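You operate a simulated robot arm through the tools that you are given. There is no shell and no other tool.

You are at the controls of a simulated robot arm. One attempt, no reset.

TASK
Clamp the key in the vice, glue round its slot, then push in the plastic block with the same number.
Fine: round brush, runny glue from the warmer; brush back in its stand, warmer's lid shut, warmer off at the end. A coat counts when it lies all over at full strength: go over it till it gets no stronger.

Only the result counts: the job must be done as asked and must still hold three seconds after the hand-in. Knocking over, shifting, dropping, spilling or breaking anything else fails it. A push-on lid holds only when it is set on centred and level and pressed home; a screw cap is set on level and turned clockwise until tight.

THE ROBOT
A 5-joint arm with a two-finger parallel gripper, fixed in place. Base frame: the origin is at the foot of the arm, x ahead of it, y to its left, z up; the work surface is at about z = 0. Lengths are in mm, angles in degrees, forces in N, time in s.
With the tool pointing down near the work surface it reaches from about 260 to 600 mm from the base axis. Its first joint turns from -66.0 to 66.0 degrees. The tool tilts only in the upright plane through the base axis and itself; it spins freely about its own axis. Payload 1.57 kg.
The TCP is the grasp point between the finger pads, 30 mm short of the fingertips. In the tool frame z runs along the fingers and y along their closing line. Largest opening 80 mm; finger width 17, thickness 12; the body of the gripper, 40 by 82 mm, starts 80 mm behind the TCP.
Orientation is that of the tool frame in the base frame, as [roll, pitch, yaw] about the fixed x, y, z axes, in that order (R = Rz(yaw) Ry(pitch) Rx(roll)). With the fingers straight down and closing along the base's y, the tool's x points along the base's -x, its y along +y and its z along -z.

THE INTERFACE
- The arm moves only by the tool send_rows. Its arguments are lists of equal length, an entry for each row: "translation": the shift along the tool's x, y, z in units of 20 mm (1.0 is 20 mm), a list of three; "dr": the turn, a rotation vector about the tool's x, y, z in units of 8 degrees (1.0 is 8 degrees), a list of three. In form: {"translation": [[x, y, z], ...], "dr": [[rx, ry, rz], ...]}. A call has 1 to 20 rows; each row shifts and turns the commanded pose from where the row before left it, along the tool's axes as they then stand. "gripper" is the gripper command, from -1 (shut) to 1 (fully open), values between in proportion, set as the call begins (left out, the last holds). A call with a number of a shift or a turn outside -1 to 1 is refused whole. Rows are played at 5 a second. More than 50 mm and 8.6 degrees between two rows, or a gripper value outside its range, and nothing of the call is played. Where a pose cannot be reached the arm comes as near as it can. A force on the tool above 60 N (or 10 N above the force at the start of the call, whichever is more), or a blocked arm, ends the call early, and 0.2 s more pass. Each finger travels about 153 mm/s and halts on what it meets, pressing with about 26 N; the grip force reading is that of the motor and also rises with nothing between the fingers. The clock runs only during rows and for 0.2 s after the last one: add rows that do not move to give the fingers time. It gives the time, the measured TCP pose, the force on the tool (base axes), the opening and the grip force at its end, in the units of the frame above (readings bear some noise), with the torque about the TCP (base axes, N m) and any sound that the robot's microphone picked up.
- Cameras (640 x 400 px; columns grow to the right, rows downward): "scene" is fixed at [42.4, 397.2, 527.9]; the picture's right is [-0.71, -0.71, 0.00], its down [-0.38, 0.38, -0.85] and it looks along [0.60, -0.60, -0.53] (base axes); focal length 236 px, centre (320, 200). "wrist" rides on the gripper at [72, -7, -122] in the tool frame; the picture's right is [0.09, 1.00, 0.00], its down [-0.84, 0.08, -0.54] and it looks along [-0.54, 0.05, 0.84] (tool axes); focal length 238 px, centre (320, 200).
- grab_frame(camera): a new picture of that camera. It takes no simulated time.
- point_at(camera, pixels): for up to 12 pixels [column, row] of the newest picture of that camera ("zoom" is the newest enlarged one), the place [x, y, z] in the base frame of the surface seen there, good to about 2 mm. It takes no simulated time.
- enlarge(camera, box): a new picture of the part [left, top, right, bottom] of that camera's present view, enlarged. It takes no simulated time.
- close_job(): hands the job in; it is judged then, once.

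Leave the gripper open and the arm clear of the work at the hand-in unless told otherwise.

The tools are called after ">>>" as a command line: name --argument value ..., lists and objects as JSON in quotes. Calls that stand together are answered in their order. send_rows: Moves the arm, as the interface text tells. Its arguments: {"type":"object","properties":{"translation":{"type":"array","items":{"type":"array","items":{"type":"number"}}},"dr":{"type":"array","items":{"type":"array","items":{"type":"number"}}},"gripper":{"type":"number"}},"required":["translation","dr"]} The other tools are called the same way: grab_frame (camera) takes a picture; point_at (camera, pixels) gives the place of the surface under pixels of a picture; enlarge (camera, box) takes an enlarged picture of a part of a camera's view; close_job () hands the job in.

At the start:

```text
t: 0.0
position: [341.5, 9.9, 434.7]
tcp_rot: [-180.0, -0.1, 180.0]
ft_force: [-0.3, -0.4, 0.3]
torque: [0.01, -0.02, 0.01]
grip_width: 80.2
grip_force: 0.2
```

scene: 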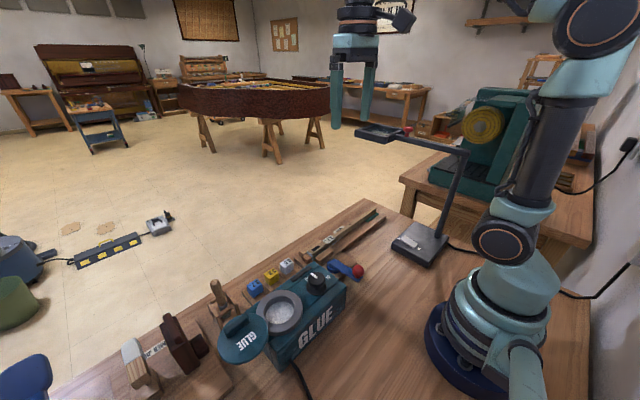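
wrist: 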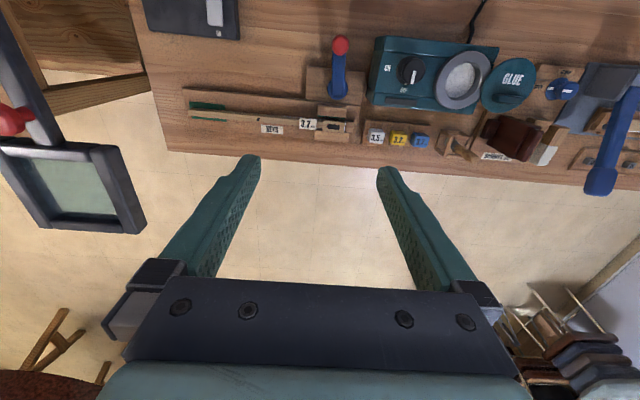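

I start by looking closely at the bench: the wrist view shows a lever with red knob at (338,65), a glue warmer at (435,75), blocks at (375-420,138), brushes at right. I'll enlarge these areas.

>>> enlarge --camera "wrist" --box '[170, 20, 370, 160]'

>>> enlarge --camera "wrist" --box '[350, 20, 550, 160]'

>>> enlarge --camera "wrist" --box '[440, 40, 640, 200]'

>>> enlarge --camera "scene" --box '[200, 200, 400, 360]'

>>> enlarge --camera "scene" --box '[80, 270, 280, 400]'

```text
2.86 times, centred on (270, 90) of wrist
```

zoom: 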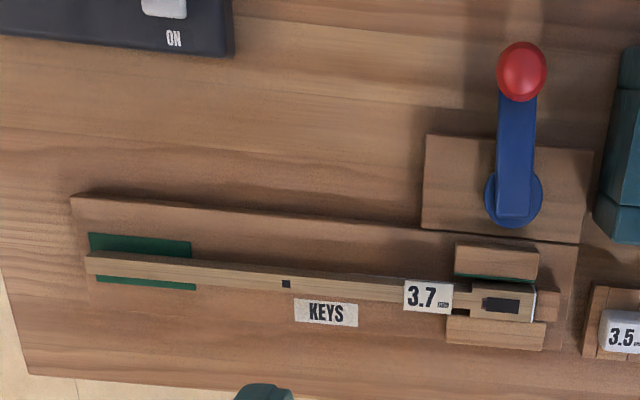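

```text
2.86 times, centred on (450, 90) of wrist
```

zoom: 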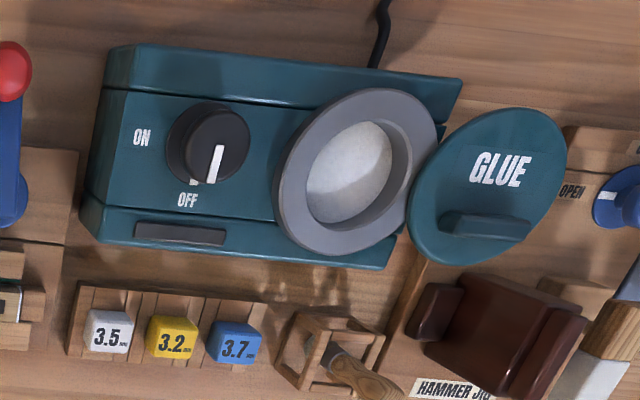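

```text
2.50 times, centred on (540, 120) of wrist
```

zoom: 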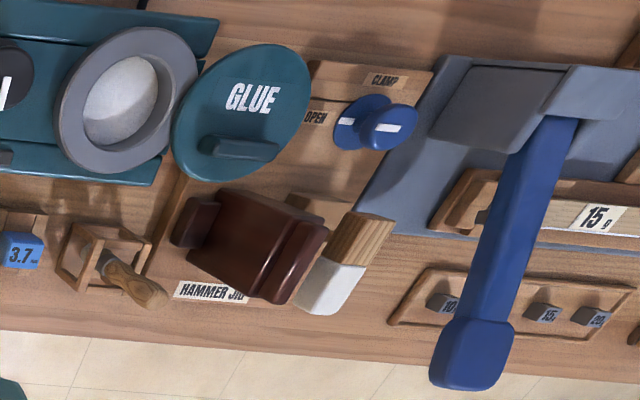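

```text
2.50 times, centred on (300, 280) of scene
```

zoom: 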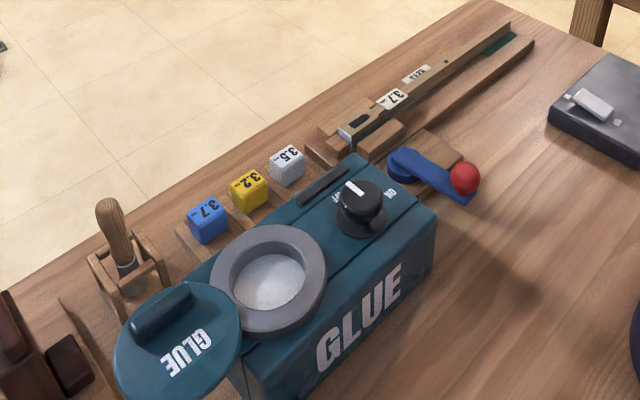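

```text
3.08 times, centred on (180, 335) of scene
```

zoom: 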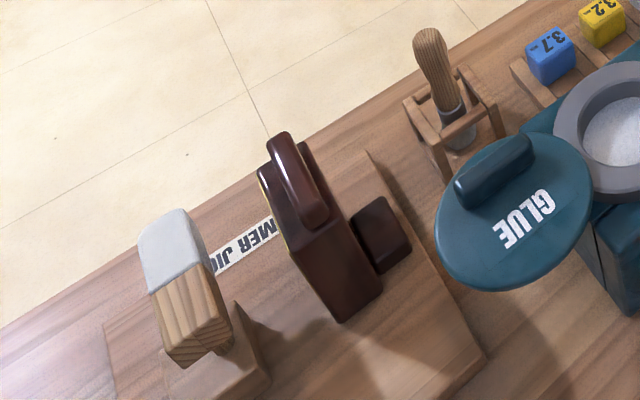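

The key (3.7) lies in a vice with a blue lever, blue block is 3.7, the brush stands in its wooden stand, the warmer knob's mark points to OFF. I now measure places in the scene, first through the wrist zoom.

>>> enlarge --camera "wrist" --box '[290, 30, 370, 150]'

>>> grab_frame --camera "wrist"

>>> point_at --camera "wrist" --pixels '[[340, 44], [337, 92], [330, 127], [308, 124], [329, 111], [328, 137], [236, 116], [341, 127], [376, 137], [399, 139], [421, 141], [410, 72]]'

>>> point_at --camera "wrist" --pixels '[[461, 80], [440, 80], [486, 80], [463, 106], [512, 80], [505, 97], [470, 155], [456, 148], [385, 70], [380, 100], [490, 55], [478, 108]]'

```text
3.33 times, centred on (330, 90) of wrist
```

zoom: 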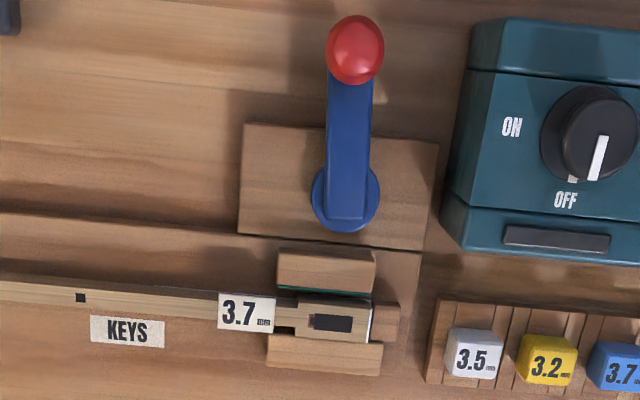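

```text
taken
```

wrist: 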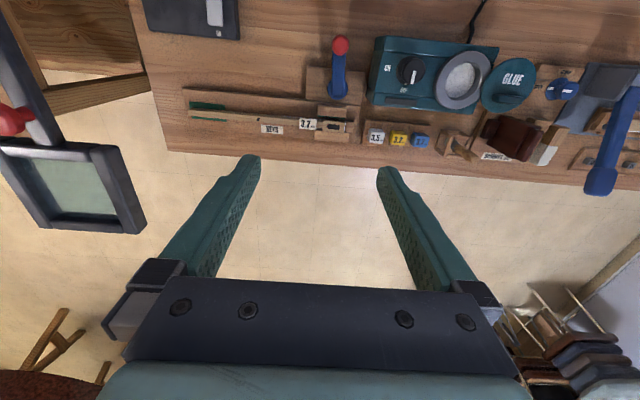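

```text
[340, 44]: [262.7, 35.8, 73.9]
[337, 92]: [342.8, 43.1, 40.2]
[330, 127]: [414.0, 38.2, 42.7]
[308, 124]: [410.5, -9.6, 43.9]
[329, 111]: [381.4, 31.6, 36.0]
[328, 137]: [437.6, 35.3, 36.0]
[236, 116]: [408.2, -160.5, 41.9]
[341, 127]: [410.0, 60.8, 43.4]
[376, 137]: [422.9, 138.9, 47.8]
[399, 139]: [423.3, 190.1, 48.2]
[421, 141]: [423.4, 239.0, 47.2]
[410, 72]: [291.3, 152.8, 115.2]
```

```text
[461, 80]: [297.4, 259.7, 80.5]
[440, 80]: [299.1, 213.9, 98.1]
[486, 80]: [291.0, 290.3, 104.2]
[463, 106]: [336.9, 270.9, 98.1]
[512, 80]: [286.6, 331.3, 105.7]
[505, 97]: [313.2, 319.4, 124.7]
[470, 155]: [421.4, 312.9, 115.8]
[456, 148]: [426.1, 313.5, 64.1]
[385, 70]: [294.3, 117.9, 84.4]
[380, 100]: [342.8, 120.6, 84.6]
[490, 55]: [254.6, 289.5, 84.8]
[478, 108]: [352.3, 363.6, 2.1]
```

Next I measure the lid, pot ring and pivot and the brush from the scene view with finer zooms.

>>> enlarge --camera "scene" --box '[210, 270, 310, 370]'

>>> point_at --camera "zoom" --pixels '[[150, 260], [60, 260], [230, 250], [100, 380], [200, 200], [230, 180], [300, 200], [450, 150], [300, 80], [380, 90], [380, 150], [300, 290]]'

>>> enlarge --camera "wrist" --box '[430, 40, 550, 120]'

>>> enlarge --camera "wrist" --box '[360, 110, 500, 180]'

```text
4.00 times, centred on (260, 320) of scene
```

zoom: 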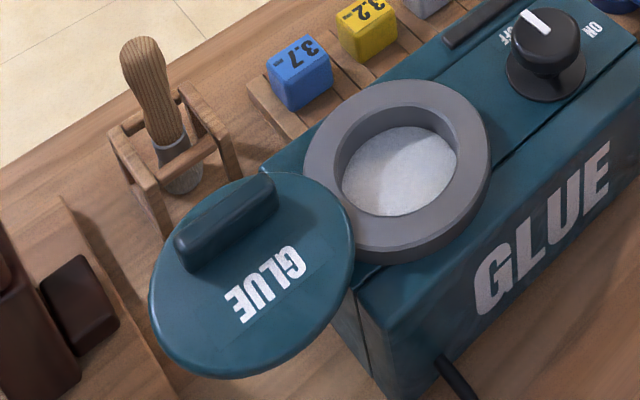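

```text
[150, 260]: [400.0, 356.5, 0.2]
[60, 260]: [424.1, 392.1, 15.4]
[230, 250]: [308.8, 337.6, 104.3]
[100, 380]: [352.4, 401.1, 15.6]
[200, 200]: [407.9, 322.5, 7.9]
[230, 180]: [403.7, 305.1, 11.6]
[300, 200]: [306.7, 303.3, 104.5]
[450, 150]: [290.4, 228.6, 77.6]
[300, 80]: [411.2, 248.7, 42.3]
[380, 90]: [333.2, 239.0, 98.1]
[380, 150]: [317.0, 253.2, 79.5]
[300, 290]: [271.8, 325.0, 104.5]
```

```text
5.00 times, centred on (490, 80) of wrist
```

zoom: 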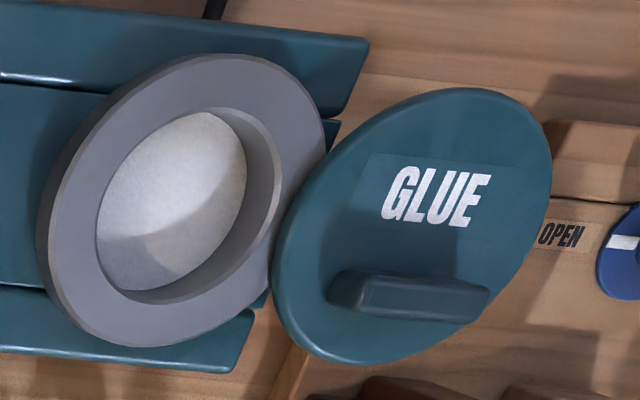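

```text
4.57 times, centred on (430, 145) of wrist
```

zoom: 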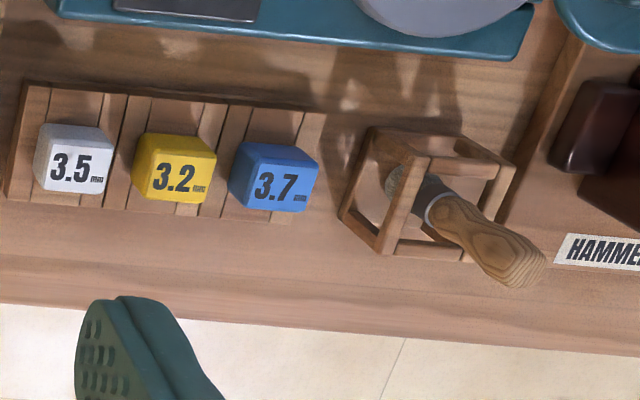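

The lid lies flat at z≈104.5 next to the pot (so probably a swivelling lid); the blocks are at x≈423. I go lower over the key to look at the vice and the slot closely, with the fingers well above everything.

>>> send_rows --translation '[[0, 0.2, 1], [0, 0.2, 1], [0, 0.2, 1], [0, 0.2, 1], [0, 0.2, 1], [0, 0.2, 1], [0, 0.2, 1], [0, 0, 1], [0, 0, 1], [0, 0, 1], [0, 0, 1], [0, 0, 1], [0, 0, 0.5], [0, 0, 0]]' --dr '[[0, 0, 0], [0, 0, 0], [0, 0, 0], [0, 0, 0], [0, 0, 0], [0, 0, 0], [0, 0, 0], [0, 0, 0], [0, 0, 0], [0, 0, 0], [0, 0, 0], [0, 0, 0], [0, 0, 0], [0, 0, 0]]'

>>> grab_frame --camera "wrist"

>>> enlarge --camera "wrist" --box '[200, 20, 440, 220]'

```text
t: 3.0
position: [341.2, 36.5, 184.6]
tcp_rot: [-179.9, 0.0, 180.0]
ft_force: [0.4, 0.6, -0.1]
torque: [-0.02, 0.02, 0.01]
grip_width: 79.8
grip_force: 0.1
```

```text
taken
```

wrist: 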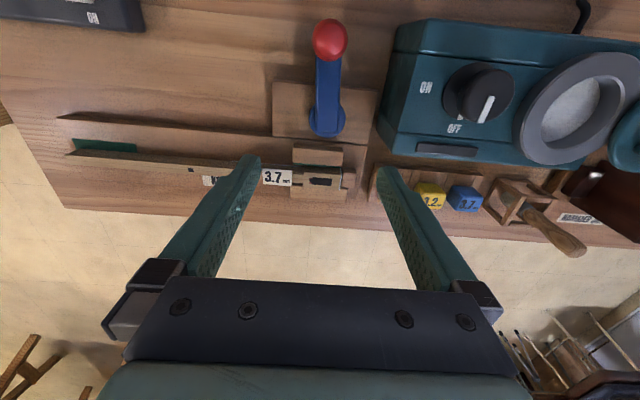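

```text
2.00 times, centred on (320, 120) of wrist
```

zoom: 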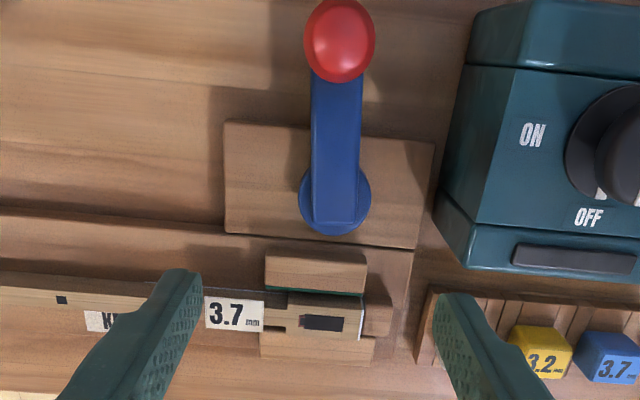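

I zoom in on the vice: the key end at (321,182), the movable jaw at (318,155).

>>> enlarge --camera "wrist" --box '[255, 100, 385, 210]'

>>> point_at --camera "zoom" --pixels '[[290, 410], [370, 400], [215, 395], [430, 395], [320, 300], [220, 290], [430, 290], [300, 460], [330, 400], [500, 410], [320, 345], [100, 400]]'

```text
3.64 times, centred on (320, 155) of wrist
```

zoom: 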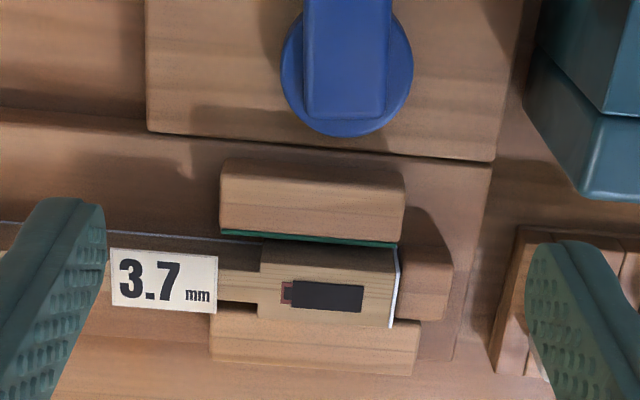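

```text
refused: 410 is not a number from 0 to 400
```

The zoom is 640×400; I measure the vice parts in it.

>>> point_at --camera "zoom" --pixels '[[325, 270], [285, 297], [365, 297], [325, 320], [385, 290], [268, 290], [325, 296], [312, 200], [310, 235], [310, 345], [425, 280], [345, 120]]'

>>> enlarge --camera "wrist" --box '[295, 165, 355, 200]'

>>> enlarge --camera "scene" --box '[290, 210, 380, 290]'

```text
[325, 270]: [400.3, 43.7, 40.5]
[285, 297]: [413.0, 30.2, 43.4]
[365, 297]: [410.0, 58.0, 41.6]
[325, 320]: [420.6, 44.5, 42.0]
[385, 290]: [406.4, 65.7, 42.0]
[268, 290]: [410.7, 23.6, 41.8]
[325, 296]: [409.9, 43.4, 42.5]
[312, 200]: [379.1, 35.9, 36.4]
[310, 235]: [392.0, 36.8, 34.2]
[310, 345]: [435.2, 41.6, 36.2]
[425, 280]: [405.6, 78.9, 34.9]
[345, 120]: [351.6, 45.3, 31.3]
```

```text
10.67 times, centred on (325, 182) of wrist
```

zoom: 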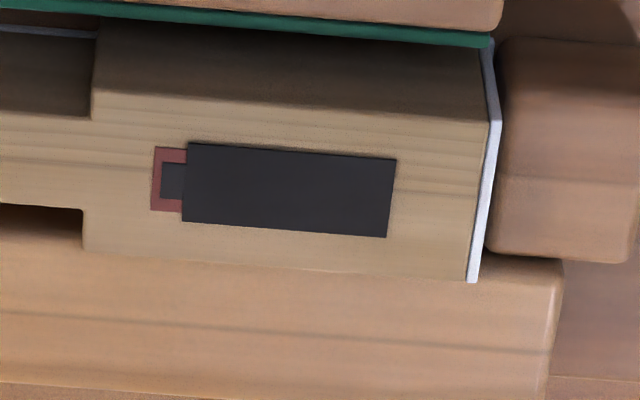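

```text
5.00 times, centred on (335, 250) of scene
```

zoom: 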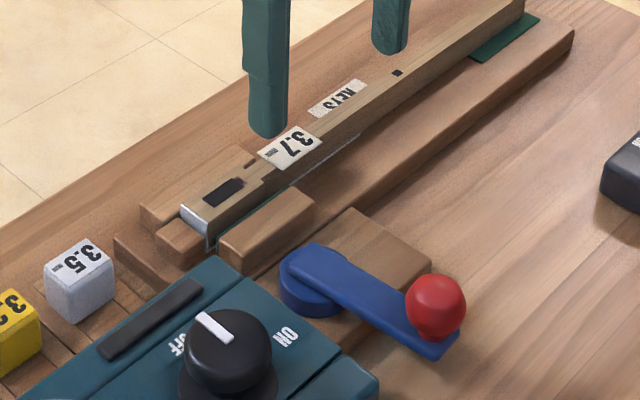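

The dark slot has a red bushing edge on its left. I zoom in on the lever hub to judge which way it turns, and take finer looks at the slot and the warmer.

>>> enlarge --camera "wrist" --box '[280, 10, 380, 140]'

>>> enlarge --camera "wrist" --box '[310, 170, 350, 195]'

>>> enlarge --camera "scene" --box '[325, 240, 375, 290]'

>>> enlarge --camera "scene" --box '[318, 235, 348, 260]'

```text
3.08 times, centred on (330, 75) of wrist
```

zoom: 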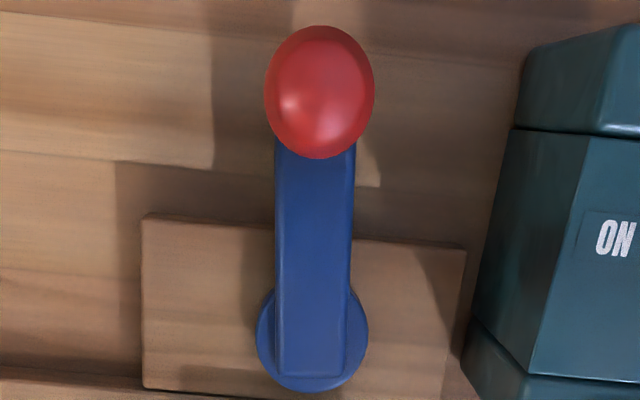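

```text
16.00 times, centred on (330, 182) of wrist
```

zoom: 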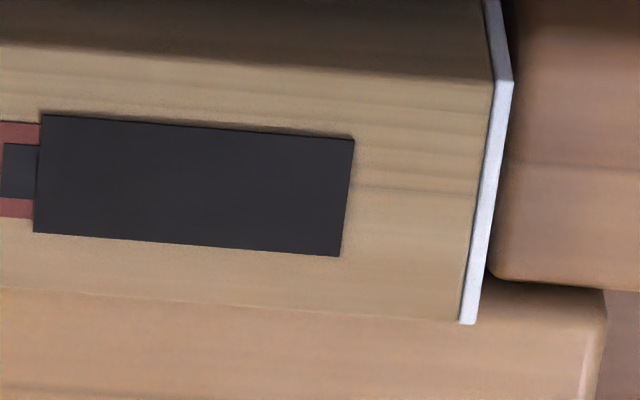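

```text
8.00 times, centred on (350, 265) of scene
```

zoom: 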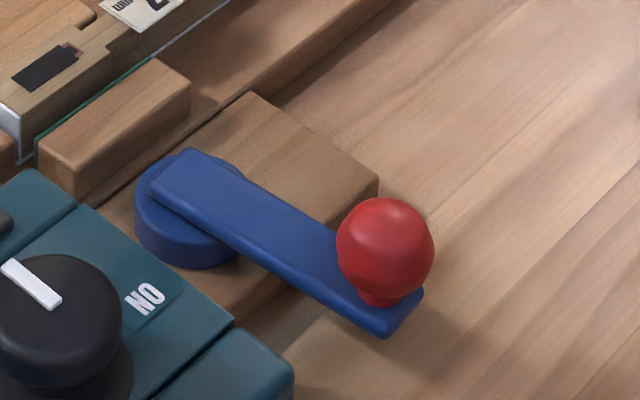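

```text
16.00 times, centred on (333, 248) of scene
```

zoom: 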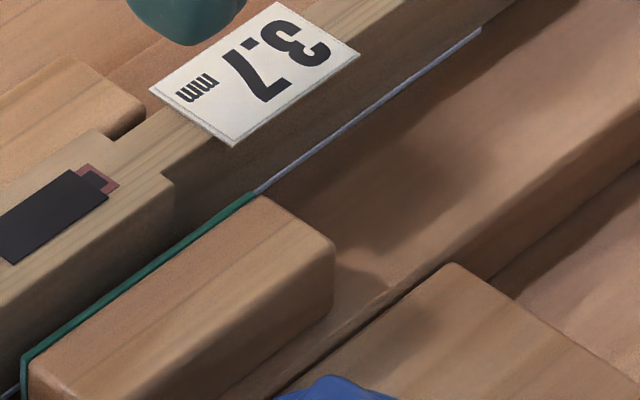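

I move in closer to the key with fingers well above (tips at z≈60) on the far side, to see the slot better.

>>> send_rows --translation '[[-1, 0, 0], [-1, 0, 0.5], [-1, 0, 0.8], [-1, 0, 0.8], [-1, 0, 0.8], [-0.45, 0.2, 0.8], [0, 0, 0.8], [0, 0, 0]]' --dr '[[0, 0, 0], [0, 0, 0], [0, 0, 0], [0, 0, 0], [0, 0, 0], [0, 0, 0], [0, 0, 0], [0, 0, 0]]'

>>> grab_frame --camera "wrist"

>>> enlarge --camera "wrist" --box '[280, 60, 380, 125]'

```text
t: 4.8
position: [450.9, 41.4, 93.5]
tcp_rot: [180.0, 0.1, 180.0]
ft_force: [0.6, 0.4, 0.6]
torque: [-0.01, 0.0, 0.0]
grip_width: 79.9
grip_force: 0.0
```

```text
taken
```

wrist: 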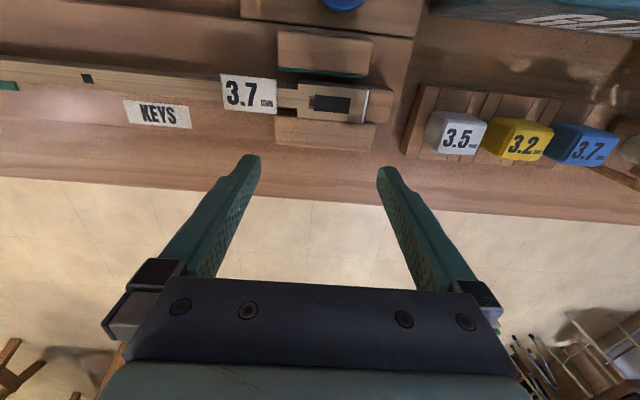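

```text
6.15 times, centred on (330, 92) of wrist
```

zoom: 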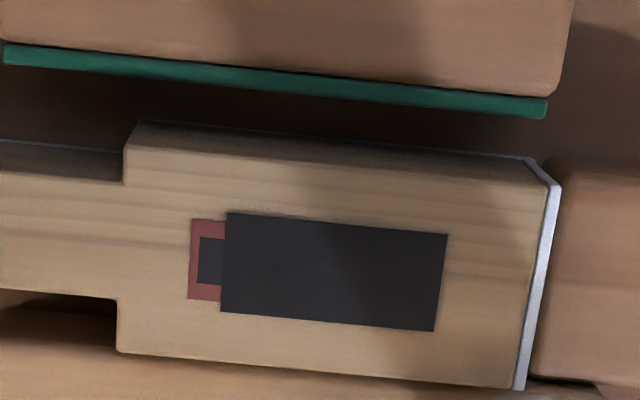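

I measure the slot's corners and the gap to the green-faced jaw.

>>> point_at --camera "zoom" --pixels '[[228, 214], [446, 236], [434, 330], [222, 311], [191, 220], [190, 298], [335, 270], [210, 260], [330, 90], [325, 185], [320, 365], [545, 280]]'

>>> enlarge --camera "wrist" --box '[300, 80, 360, 118]'

```text
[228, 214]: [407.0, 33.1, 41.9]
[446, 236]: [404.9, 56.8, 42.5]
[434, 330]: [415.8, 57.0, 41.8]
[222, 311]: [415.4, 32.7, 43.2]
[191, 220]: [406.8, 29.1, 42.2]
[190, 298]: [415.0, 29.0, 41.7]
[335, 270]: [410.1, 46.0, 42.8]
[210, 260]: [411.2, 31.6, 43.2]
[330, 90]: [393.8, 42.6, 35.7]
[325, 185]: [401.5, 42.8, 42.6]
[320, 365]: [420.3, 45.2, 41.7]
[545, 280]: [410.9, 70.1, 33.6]
```

```text
10.53 times, centred on (330, 99) of wrist
```

zoom: 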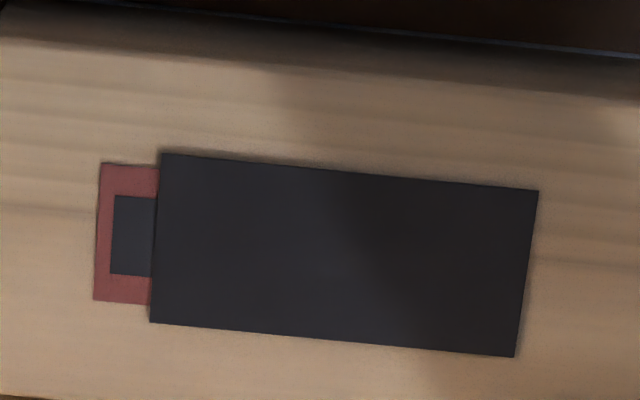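

The slot is a 24×10 mm dark rectangle at about (411,45,42), red frame at its left end, and the jaw with green felt leaves a gap. Now I rise and go over the warmer to look at knob, pot, lid, and brush from above.

>>> send_rows --translation '[[0, 0, -1], [0, 0, -1], [0, 0, -1], [0, 0, -1], [0, 0, -1], [0.5, 1, -0.4], [0.8, 1, 0], [0.8, 1, 0], [0.8, 1, 0], [0.8, 1, 0], [0.8, 1, 0], [0.8, 1, 0], [0.7, 1, 0], [0, 0, 0]]' --dr '[[0, 0, 0], [0, 0, 0], [0, 0, 0], [0, 0, 0], [0, 0, 0], [0, 0, 0], [0, 0, 0], [0, 0, 0], [0, 0, 0], [0, 0, 0], [0, 0, 0], [0, 0, 0], [0, 0, 0], [0, 0, 0]]'

>>> grab_frame --camera "wrist"

```text
t: 7.8
position: [329.7, 201.4, 201.2]
tcp_rot: [179.9, 0.0, -180.0]
ft_force: [0.1, -0.2, 0.3]
torque: [-0.04, -0.02, 0.04]
grip_width: 80.1
grip_force: 0.0
```

```text
taken
```

wrist: 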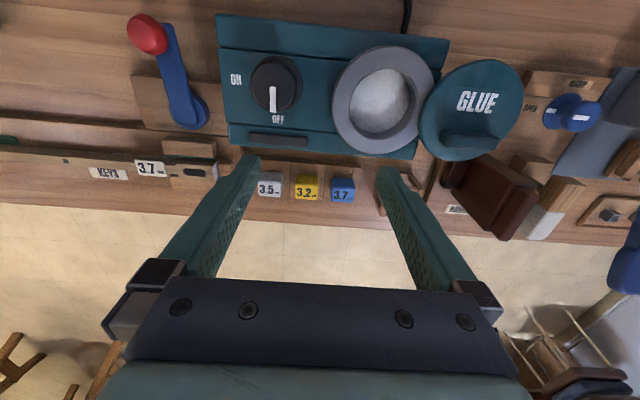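

I see the warmer's knob at (276,84), pot at (380,98), lid at (475,105). I zoom and measure these.

>>> enlarge --camera "wrist" --box '[210, 20, 370, 120]'

>>> point_at --camera "zoom" --pixels '[[265, 240], [165, 240], [360, 250], [265, 145], [248, 355], [100, 240], [275, 390], [205, 260], [250, 300], [130, 100], [450, 120], [345, 345]]'

>>> enlarge --camera "wrist" --box '[320, 30, 540, 170]'

>>> point_at --camera "zoom" --pixels '[[40, 200], [175, 55], [345, 180], [180, 360], [180, 180], [298, 240], [450, 90], [585, 190], [450, 380], [430, 210], [380, 325], [520, 315]]'

```text
4.00 times, centred on (290, 70) of wrist
```

zoom: 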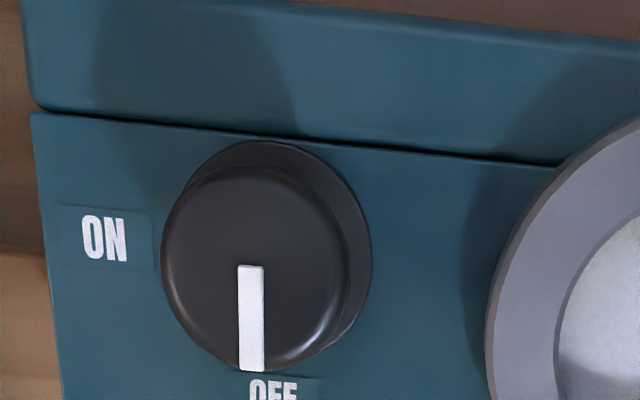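

```text
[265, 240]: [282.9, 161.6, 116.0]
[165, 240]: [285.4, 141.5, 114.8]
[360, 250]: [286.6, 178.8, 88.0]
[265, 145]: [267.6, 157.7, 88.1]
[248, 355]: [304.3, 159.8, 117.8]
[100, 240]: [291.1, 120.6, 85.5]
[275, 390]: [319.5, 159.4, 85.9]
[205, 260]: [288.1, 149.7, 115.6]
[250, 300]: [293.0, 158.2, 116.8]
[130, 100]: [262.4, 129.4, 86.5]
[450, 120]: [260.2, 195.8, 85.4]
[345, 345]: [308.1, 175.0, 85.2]
```

```text
2.86 times, centred on (430, 100) of wrist
```

zoom: 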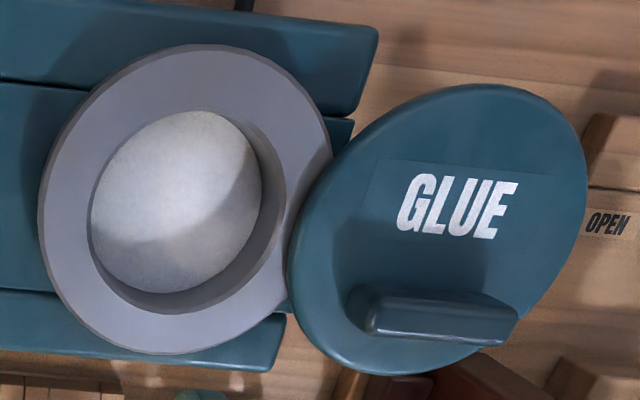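

```text
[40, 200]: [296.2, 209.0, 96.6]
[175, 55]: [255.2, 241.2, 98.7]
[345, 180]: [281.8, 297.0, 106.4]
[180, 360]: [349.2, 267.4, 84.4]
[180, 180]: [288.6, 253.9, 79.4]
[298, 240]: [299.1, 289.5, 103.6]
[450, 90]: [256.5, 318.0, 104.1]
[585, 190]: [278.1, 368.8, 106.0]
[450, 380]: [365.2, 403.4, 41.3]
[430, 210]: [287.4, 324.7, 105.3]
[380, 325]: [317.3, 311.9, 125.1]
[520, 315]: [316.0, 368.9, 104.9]
```

The knob is centred at about (288,159), top z≈116, radius ≈18; OFF is on its +x side and ON on its −y side, so it must be turned about 90° clockwise from above. I move over it with the fingers at 60 mm, then go down.

>>> send_rows --translation '[[0.7, -0.7, 0], [0.7, -0.7, 0], [0.68, -0.72, 0], [0, 0, 0]]' --dr '[[0, 0, 0], [0, 0, 0], [0, 0, 0], [0, 0, 0]]' --gripper 0.5

>>> grab_frame --camera "wrist"

>>> grab_frame --camera "scene"

```text
t: 8.8
position: [288.3, 158.1, 200.7]
tcp_rot: [-180.0, 0.0, -180.0]
ft_force: [-0.6, -0.8, 0.3]
torque: [-0.02, -0.01, -0.02]
grip_width: 59.9
grip_force: 0.1
```

```text
taken
```

wrist: 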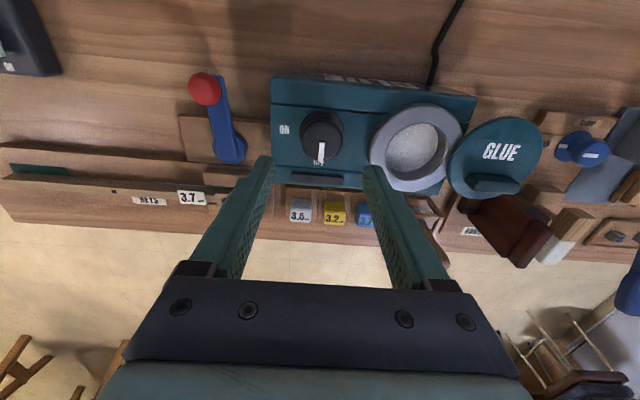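

```text
taken
```

scene: 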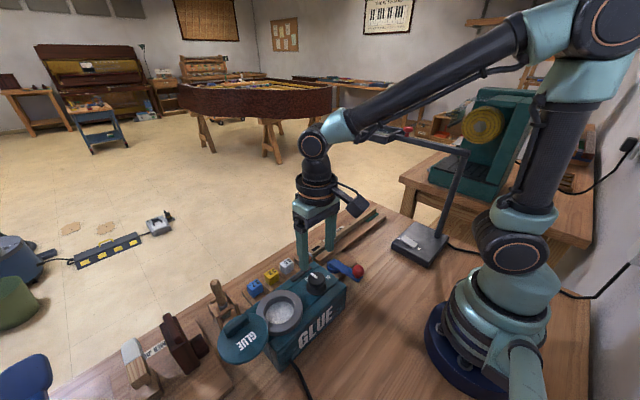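

I check the knob centre once more from this view before going down.

>>> enlarge --camera "wrist" --box '[270, 90, 370, 180]'

>>> point_at --camera "zoom" --pixels '[[325, 190], [265, 200], [320, 140], [330, 240], [375, 190], [400, 190]]'

```text
4.44 times, centred on (320, 135) of wrist
```

zoom: 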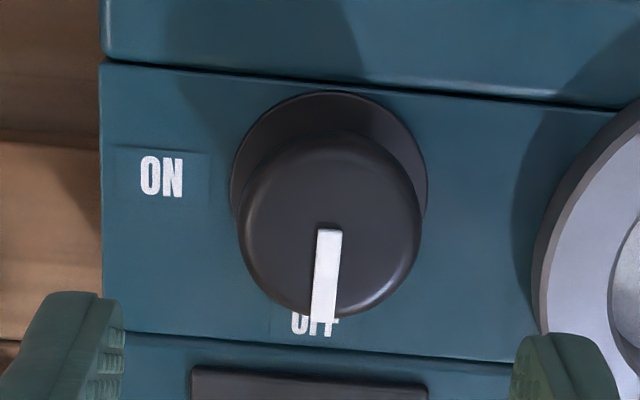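

```text
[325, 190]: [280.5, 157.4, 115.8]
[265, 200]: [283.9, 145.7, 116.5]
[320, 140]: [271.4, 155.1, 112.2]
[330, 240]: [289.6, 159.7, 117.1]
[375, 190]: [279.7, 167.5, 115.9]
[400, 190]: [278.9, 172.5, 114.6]
```

Knob centre is (287,158.7); I go down to z≈124 around it.

>>> send_rows --translation '[[0.05, 0.03, 1], [0, 0, 1], [0, 0, 1], [0, 0, 0.8], [0, 0, 0]]' --dr '[[0, 0, 0], [0, 0, 0], [0, 0, 0], [0, 0, 0], [0, 0, 0]]'

>>> grab_frame --camera "wrist"

```text
t: 10.0
position: [286.1, 157.6, 123.6]
tcp_rot: [-180.0, 0.0, -180.0]
ft_force: [-0.6, 0.1, 0.7]
torque: [-0.01, 0.04, -0.02]
grip_width: 59.8
grip_force: 0.2
```

```text
taken
```

wrist: 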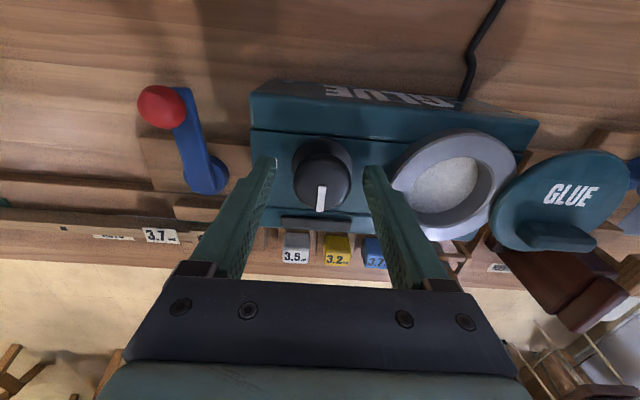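

The knob sits between the fingers at (321,180). I close on it.

>>> send_rows --translation '[[0, 0, 0], [0, 0, 0], [0, 0, 0]]' --dr '[[0, 0, 0], [0, 0, 0], [0, 0, 0]]' --gripper -1

```text
t: 10.8
position: [288.7, 160.2, 125.4]
tcp_rot: [179.8, 0.3, -179.8]
ft_force: [0.6, 38.7, -16.4]
torque: [0.69, 0.32, 0.12]
grip_width: 37.4
grip_force: 43.3
```

Grip holds 37.4 mm but there's a 39 N sideways force: the knob lies slightly more to +y than my command. I ease the command by +3 mm in y.

>>> send_rows --translation '[[0, 0.1, 0], [0, 0.05, 0], [0, 0, 0]]' --dr '[[0, 0, 0], [0, 0, 0], [0, 0, 0]]'

```text
t: 11.6
position: [286.6, 159.1, 125.4]
tcp_rot: [-179.8, -0.2, 179.6]
ft_force: [15.5, -27.0, -6.5]
torque: [-0.35, -1.1, -0.08]
grip_width: 37.3
grip_force: 43.9
```

The force went to −27 N; zero lies about 1.2 mm back, and +0.7 mm in x. I trim.

>>> send_rows --translation '[[-0.03, -0.06, 0], [0, 0, 0]]' --dr '[[0, 0, 0], [0, 0, 0]]'

```text
t: 12.2
position: [287.2, 160.6, 124.4]
tcp_rot: [-179.9, -0.2, 179.9]
ft_force: [6.6, -23.7, -8.3]
torque: [-0.31, -0.9, -0.07]
grip_width: 36.8
grip_force: 42.9
```

Still −24 N in y; I trim once more.

>>> send_rows --translation '[[-0.01, -0.05, -0.01], [0, 0, 0]]' --dr '[[0, 0, 0], [0, 0, 0]]'

```text
t: 12.8
position: [287.6, 160.2, 125.4]
tcp_rot: [-179.9, -0.3, -179.9]
ft_force: [3.4, -4.8, -25.6]
torque: [-0.07, 0.62, -0.01]
grip_width: 37.0
grip_force: 43.5
```

Sideways forces are small now. I turn clockwise (about tool +z) in 8° steps, first 5 rows.

>>> send_rows --translation '[[0, 0, 0], [0, 0, 0], [0, 0, 0], [0, 0, 0], [0, 0, 0]]' --dr '[[0, 0, 1], [0, 0, 1], [0, 0, 1], [0, 0, 1], [0, 0, 1]]'

>>> grab_frame --camera "scene"

>>> enlarge --camera "scene" --box '[250, 230, 370, 330]'

```text
t: 14.0
position: [288.1, 161.0, 126.6]
tcp_rot: [179.9, 0.1, 140.0]
ft_force: [-16.7, 23.4, -9.9]
torque: [0.45, 0.44, 0.02]
grip_width: 37.3
grip_force: 43.2
```

```text
taken
```

scene: 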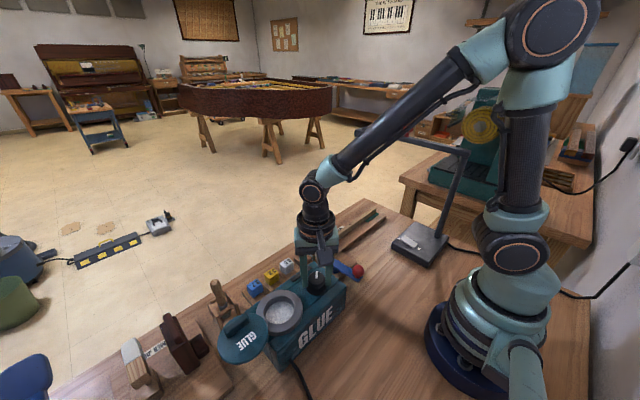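

```text
4.00 times, centred on (310, 280) of scene
```

zoom: 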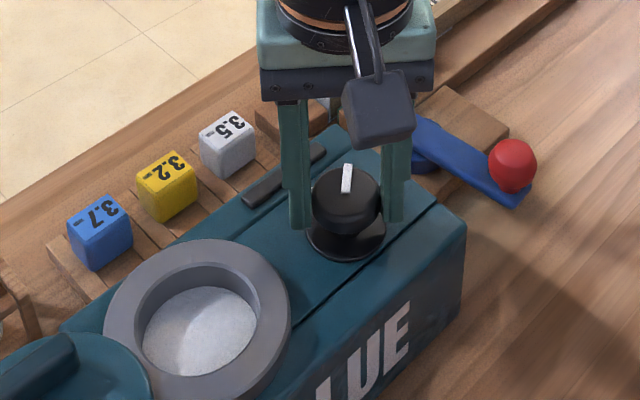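

The mark has turned with the fingers by 40°. I continue another 48°.

>>> send_rows --translation '[[0, 0, 0], [0, 0, 0], [0, 0, 0], [0, 0, 0], [0, 0, 0], [0, 0, 0], [0, 0, 0]]' --dr '[[0, 0, 1], [0, 0, 1], [0, 0, 1], [0, 0, 1], [0, 0, 1], [0, 0, 1], [0, 0, 0]]'

>>> enlarge --camera "scene" --box '[250, 230, 370, 330]'

```text
t: 15.6
position: [289.3, 159.9, 129.1]
tcp_rot: [179.8, -0.1, 91.8]
ft_force: [13.5, -7.0, 4.5]
torque: [-0.28, -0.36, 0.4]
grip_width: 37.3
grip_force: 43.7
```

```text
4.00 times, centred on (310, 280) of scene
```

zoom: 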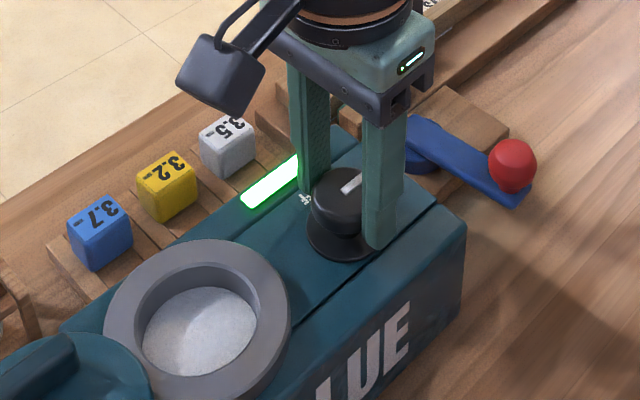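

The indicator lights green: the warmer is on, with the mark at ON. I open the fingers and rise.

>>> send_rows --translation '[[0, 0, 0], [0, 0, 0]]' --dr '[[0, 0, 0], [0, 0, 0]]' --gripper 0.5

>>> send_rows --translation '[[0, 0, -0.5], [0, 0, -1], [0, 0, -1], [0, 0, -1], [0, 0, 0]]' --dr '[[0, 0, 0], [0, 0, 0], [0, 0, 0], [0, 0, 0], [0, 0, 0]]'

>>> grab_frame --camera "wrist"

>>> grab_frame --camera "scene"

```text
t: 16.2
position: [288.5, 161.1, 126.0]
tcp_rot: [-179.9, -0.1, 92.0]
ft_force: [-0.5, 0.8, -0.1]
torque: [0.01, -0.01, 0.06]
grip_width: 60.1
grip_force: 0.1
```

```text
t: 17.4
position: [288.9, 160.7, 195.9]
tcp_rot: [179.9, 0.0, 92.0]
ft_force: [-0.5, 0.2, -0.7]
torque: [0.01, -0.01, 0.01]
grip_width: 60.2
grip_force: 0.2
```

```text
taken
```

wrist: 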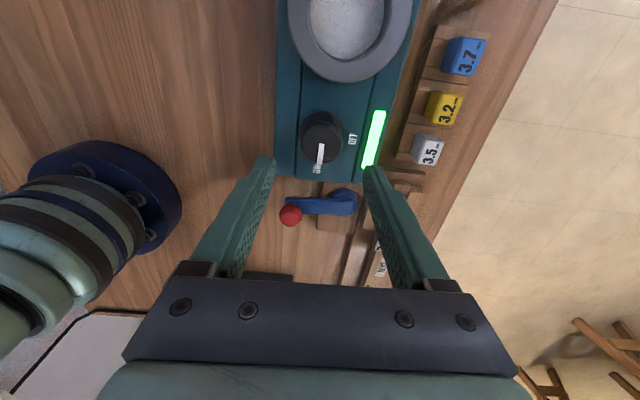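

```text
taken
```

scene: 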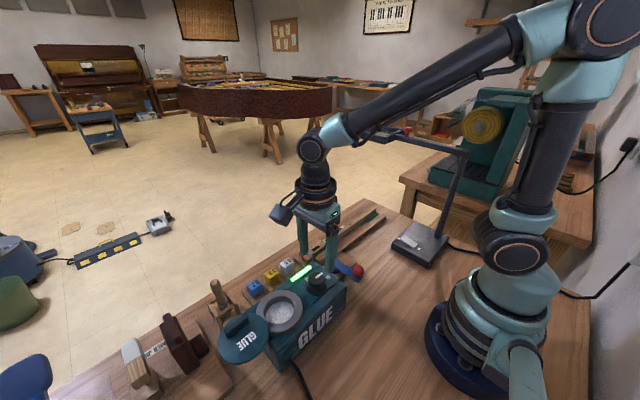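

Warmer is on (green light). Next the vice lever: I zoom in on it in this view — ball at (290,215), hub at (345,203) — and measure it.

>>> enlarge --camera "wrist" --box '[270, 170, 380, 240]'

>>> point_at --camera "zoom" --pixels '[[118, 262], [75, 262], [160, 262], [118, 225], [118, 310], [250, 205], [250, 170], [250, 235], [430, 180], [470, 190], [430, 230], [200, 190]]'

>>> enlarge --camera "scene" --box '[320, 230, 380, 290]'

>>> point_at --camera "zoom" --pixels '[[385, 260], [340, 260], [430, 250], [385, 305], [250, 200], [390, 310], [180, 215], [150, 260], [200, 150], [410, 300], [130, 130], [370, 190]]'

```text
5.71 times, centred on (325, 205) of wrist
```

zoom: 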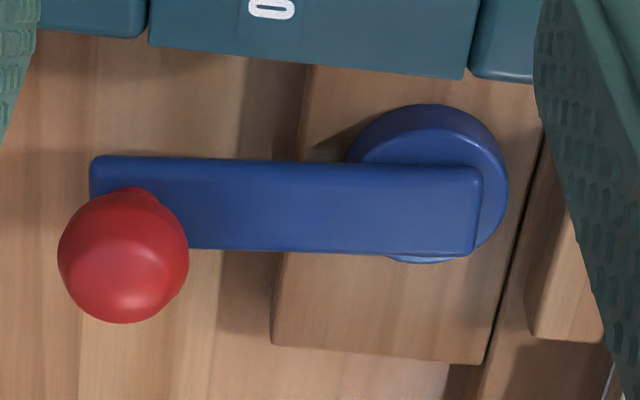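

```text
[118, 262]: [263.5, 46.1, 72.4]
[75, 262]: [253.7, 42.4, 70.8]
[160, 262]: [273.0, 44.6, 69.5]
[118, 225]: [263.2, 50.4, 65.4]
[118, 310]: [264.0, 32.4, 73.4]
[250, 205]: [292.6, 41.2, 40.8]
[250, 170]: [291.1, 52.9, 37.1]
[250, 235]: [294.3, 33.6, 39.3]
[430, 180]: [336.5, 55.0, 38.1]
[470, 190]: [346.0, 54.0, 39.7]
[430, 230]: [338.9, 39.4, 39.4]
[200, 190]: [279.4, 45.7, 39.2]
```

```text
6.67 times, centred on (350, 260) of scene
```

zoom: 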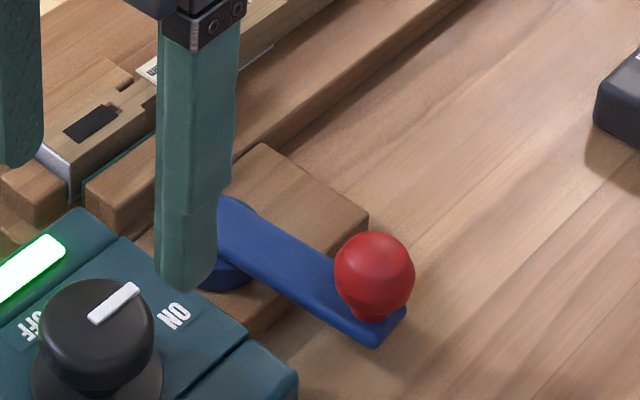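

```text
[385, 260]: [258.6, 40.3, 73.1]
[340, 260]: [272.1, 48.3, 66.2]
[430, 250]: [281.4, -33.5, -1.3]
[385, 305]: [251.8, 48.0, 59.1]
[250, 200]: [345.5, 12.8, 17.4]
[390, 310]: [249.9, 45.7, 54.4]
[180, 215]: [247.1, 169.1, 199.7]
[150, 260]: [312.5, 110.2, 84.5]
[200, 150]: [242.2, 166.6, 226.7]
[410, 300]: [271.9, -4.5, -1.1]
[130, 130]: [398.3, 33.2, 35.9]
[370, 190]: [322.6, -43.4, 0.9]
```

The ball is centred near (262,40,63), lever arm 20 mm wide with top at z=40, hub near (336,43). +y is blocked by the warmer, so the lever should swing towards −y. I first turn the tool back to yaw 180, then move over the ball.

>>> send_rows --translation '[[0, 0, 0], [0, 0, 0], [0, 0, 0], [0, 0, 0], [0, 0, 0], [0, 0, 0], [0, 0, 0], [0, 0, 0], [0, 0, 0], [0, 0, 0], [0, 0, 0], [0, 0, 0]]' --dr '[[0, 0, -1], [0, 0, -1], [0, 0, -1], [0, 0, -1], [0, 0, -1], [0, 0, -1], [0, 0, -1], [0, 0, -1], [0, 0, -1], [0, 0, -1], [0, 0, -1], [0, 0, 0]]'

>>> send_rows --translation '[[0.22, -1, 0], [0.22, -1, 0], [0.22, -1, 0], [0.22, -1, 0], [0.22, -1, 0], [0.22, -1, 0], [0, 0, 0]]' --dr '[[0, 0, 0], [0, 0, 0], [0, 0, 0], [0, 0, 0], [0, 0, 0], [0, 0, 0], [0, 0, 0]]'

>>> grab_frame --camera "wrist"

```text
t: 20.0
position: [288.5, 160.9, 196.5]
tcp_rot: [180.0, 0.0, -179.9]
ft_force: [0.5, 0.4, 0.3]
torque: [-0.02, 0.01, 0.04]
grip_width: 60.1
grip_force: 0.1
```

```text
t: 21.6
position: [262.8, 41.4, 197.7]
tcp_rot: [-180.0, 0.0, -180.0]
ft_force: [-0.1, -0.9, 1.3]
torque: [-0.04, -0.01, -0.02]
grip_width: 60.0
grip_force: 0.0
```

```text
taken
```

wrist: 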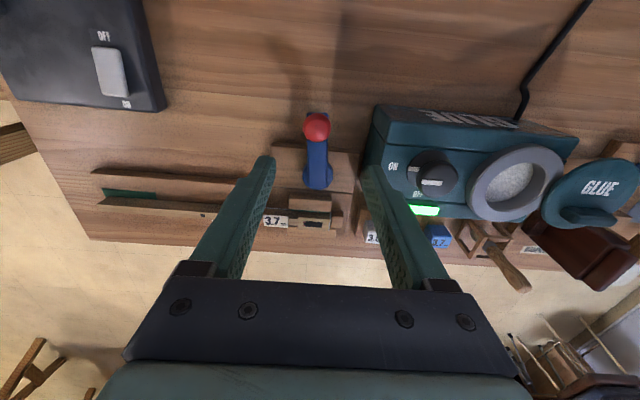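

Ball is at (316,127) between the finger lines. I descend to z≈76 with fingers on both sides of the ball.

>>> send_rows --translation '[[0, 0, 1], [0, 0, 1], [0, 0, 1], [0, 0, 1], [0, 0, 1], [0, 0, 1], [0, 0, 0]]' --dr '[[0, 0, 0], [0, 0, 0], [0, 0, 0], [0, 0, 0], [0, 0, 0], [0, 0, 0], [0, 0, 0]]' --gripper 0.3

>>> grab_frame --camera "wrist"

>>> enlarge --camera "scene" --box '[300, 210, 400, 300]'

```text
t: 23.2
position: [260.8, 40.3, 76.3]
tcp_rot: [179.9, -0.1, 180.0]
ft_force: [-0.3, 0.3, 0.0]
torque: [0.02, 0.01, 0.02]
grip_width: 52.0
grip_force: 0.1
```

```text
taken
```

wrist: 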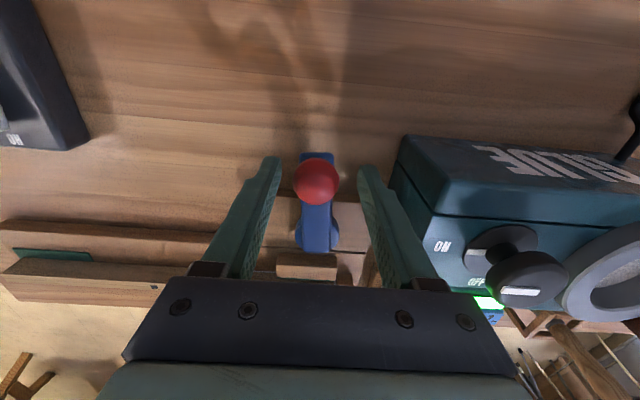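

```text
4.44 times, centred on (350, 255) of scene
```

zoom: 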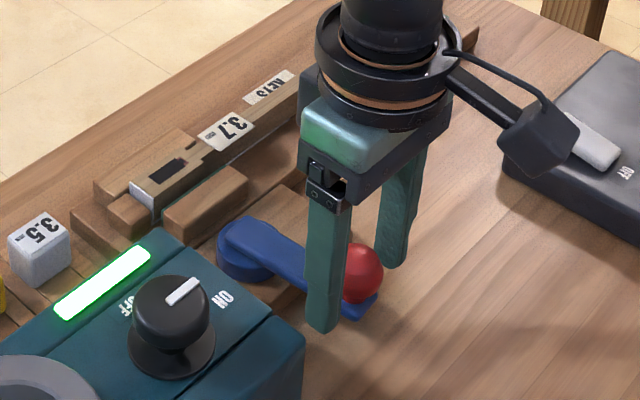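

The ball lies between the fingers. I close on it.

>>> send_rows --translation '[[0, 0, 0], [0, 0, 0], [0, 0, 0]]' --dr '[[0, 0, 0], [0, 0, 0], [0, 0, 0]]' --gripper -1

```text
t: 24.0
position: [259.4, 39.2, 76.2]
tcp_rot: [-179.9, 0.0, 179.9]
ft_force: [4.6, -46.0, -5.2]
torque: [-0.7, -0.21, -0.24]
grip_width: 30.4
grip_force: 40.0
```

It holds at 30.4 mm (ball ≈30 mm across). Now I swing the ball towards −y along an arc round the hub, three 8° steps first.

>>> send_rows --translation '[[0, -0.1, 0], [-0.037, -0.525, 0], [-0.037, -0.525, 0], [0, 0, 0]]' --dr '[[0, 0, 0], [0, 0, -1], [0, 0, -1], [0, 0, 0]]'

>>> enlarge --camera "scene" --box '[300, 210, 400, 300]'

```text
t: 25.0
position: [264.4, 18.7, 76.1]
tcp_rot: [-180.0, 0.1, -163.8]
ft_force: [5.9, 6.4, -18.2]
torque: [-0.07, -0.08, 0.31]
grip_width: 30.2
grip_force: 38.9
```

```text
4.44 times, centred on (350, 255) of scene
```

zoom: 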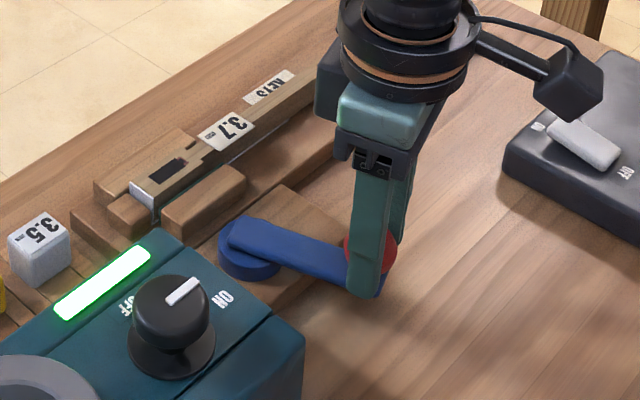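

The lever swings easily towards −y. I continue four more steps and watch the jaw.

>>> send_rows --translation '[[-0.037, -0.525, 0], [-0.037, -0.525, 0], [-0.037, -0.525, 0], [0, 0, 0]]' --dr '[[0, 0, -1], [0, 0, -1], [0, 0, -1], [0, 0, 0]]'

>>> enlarge --camera "scene" --box '[300, 210, 400, 300]'

```text
t: 26.0
position: [280.6, -9.7, 77.4]
tcp_rot: [-179.8, 0.2, -139.8]
ft_force: [12.9, 11.0, -6.2]
torque: [0.31, -0.38, 0.0]
grip_width: 30.2
grip_force: 39.0
```

```text
4.44 times, centred on (350, 255) of scene
```

zoom: 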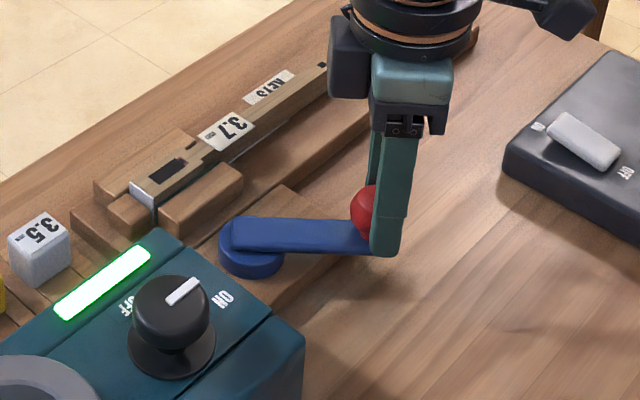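

The jaw is closing on the key. I continue, trimming slightly inwards since the lever pulls the tool toward the hub.

>>> send_rows --translation '[[-0.07, -0.525, 0], [-0.05, -0.525, 0], [0, 0, 0]]' --dr '[[0, 0, -1], [0, 0, -1], [0, 0, 0]]'

>>> enlarge --camera "scene" --box '[300, 210, 400, 300]'

```text
t: 26.8
position: [296.2, -23.9, 76.8]
tcp_rot: [180.0, -0.1, -123.9]
ft_force: [0.1, -1.7, 25.8]
torque: [0.19, -0.13, -0.12]
grip_width: 29.9
grip_force: 39.7
```

```text
4.44 times, centred on (350, 255) of scene
```

zoom: 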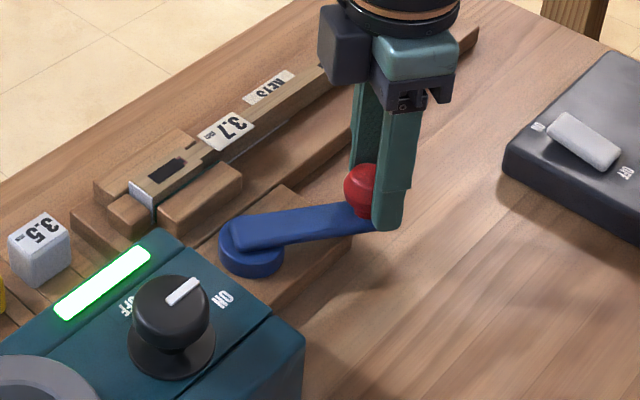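

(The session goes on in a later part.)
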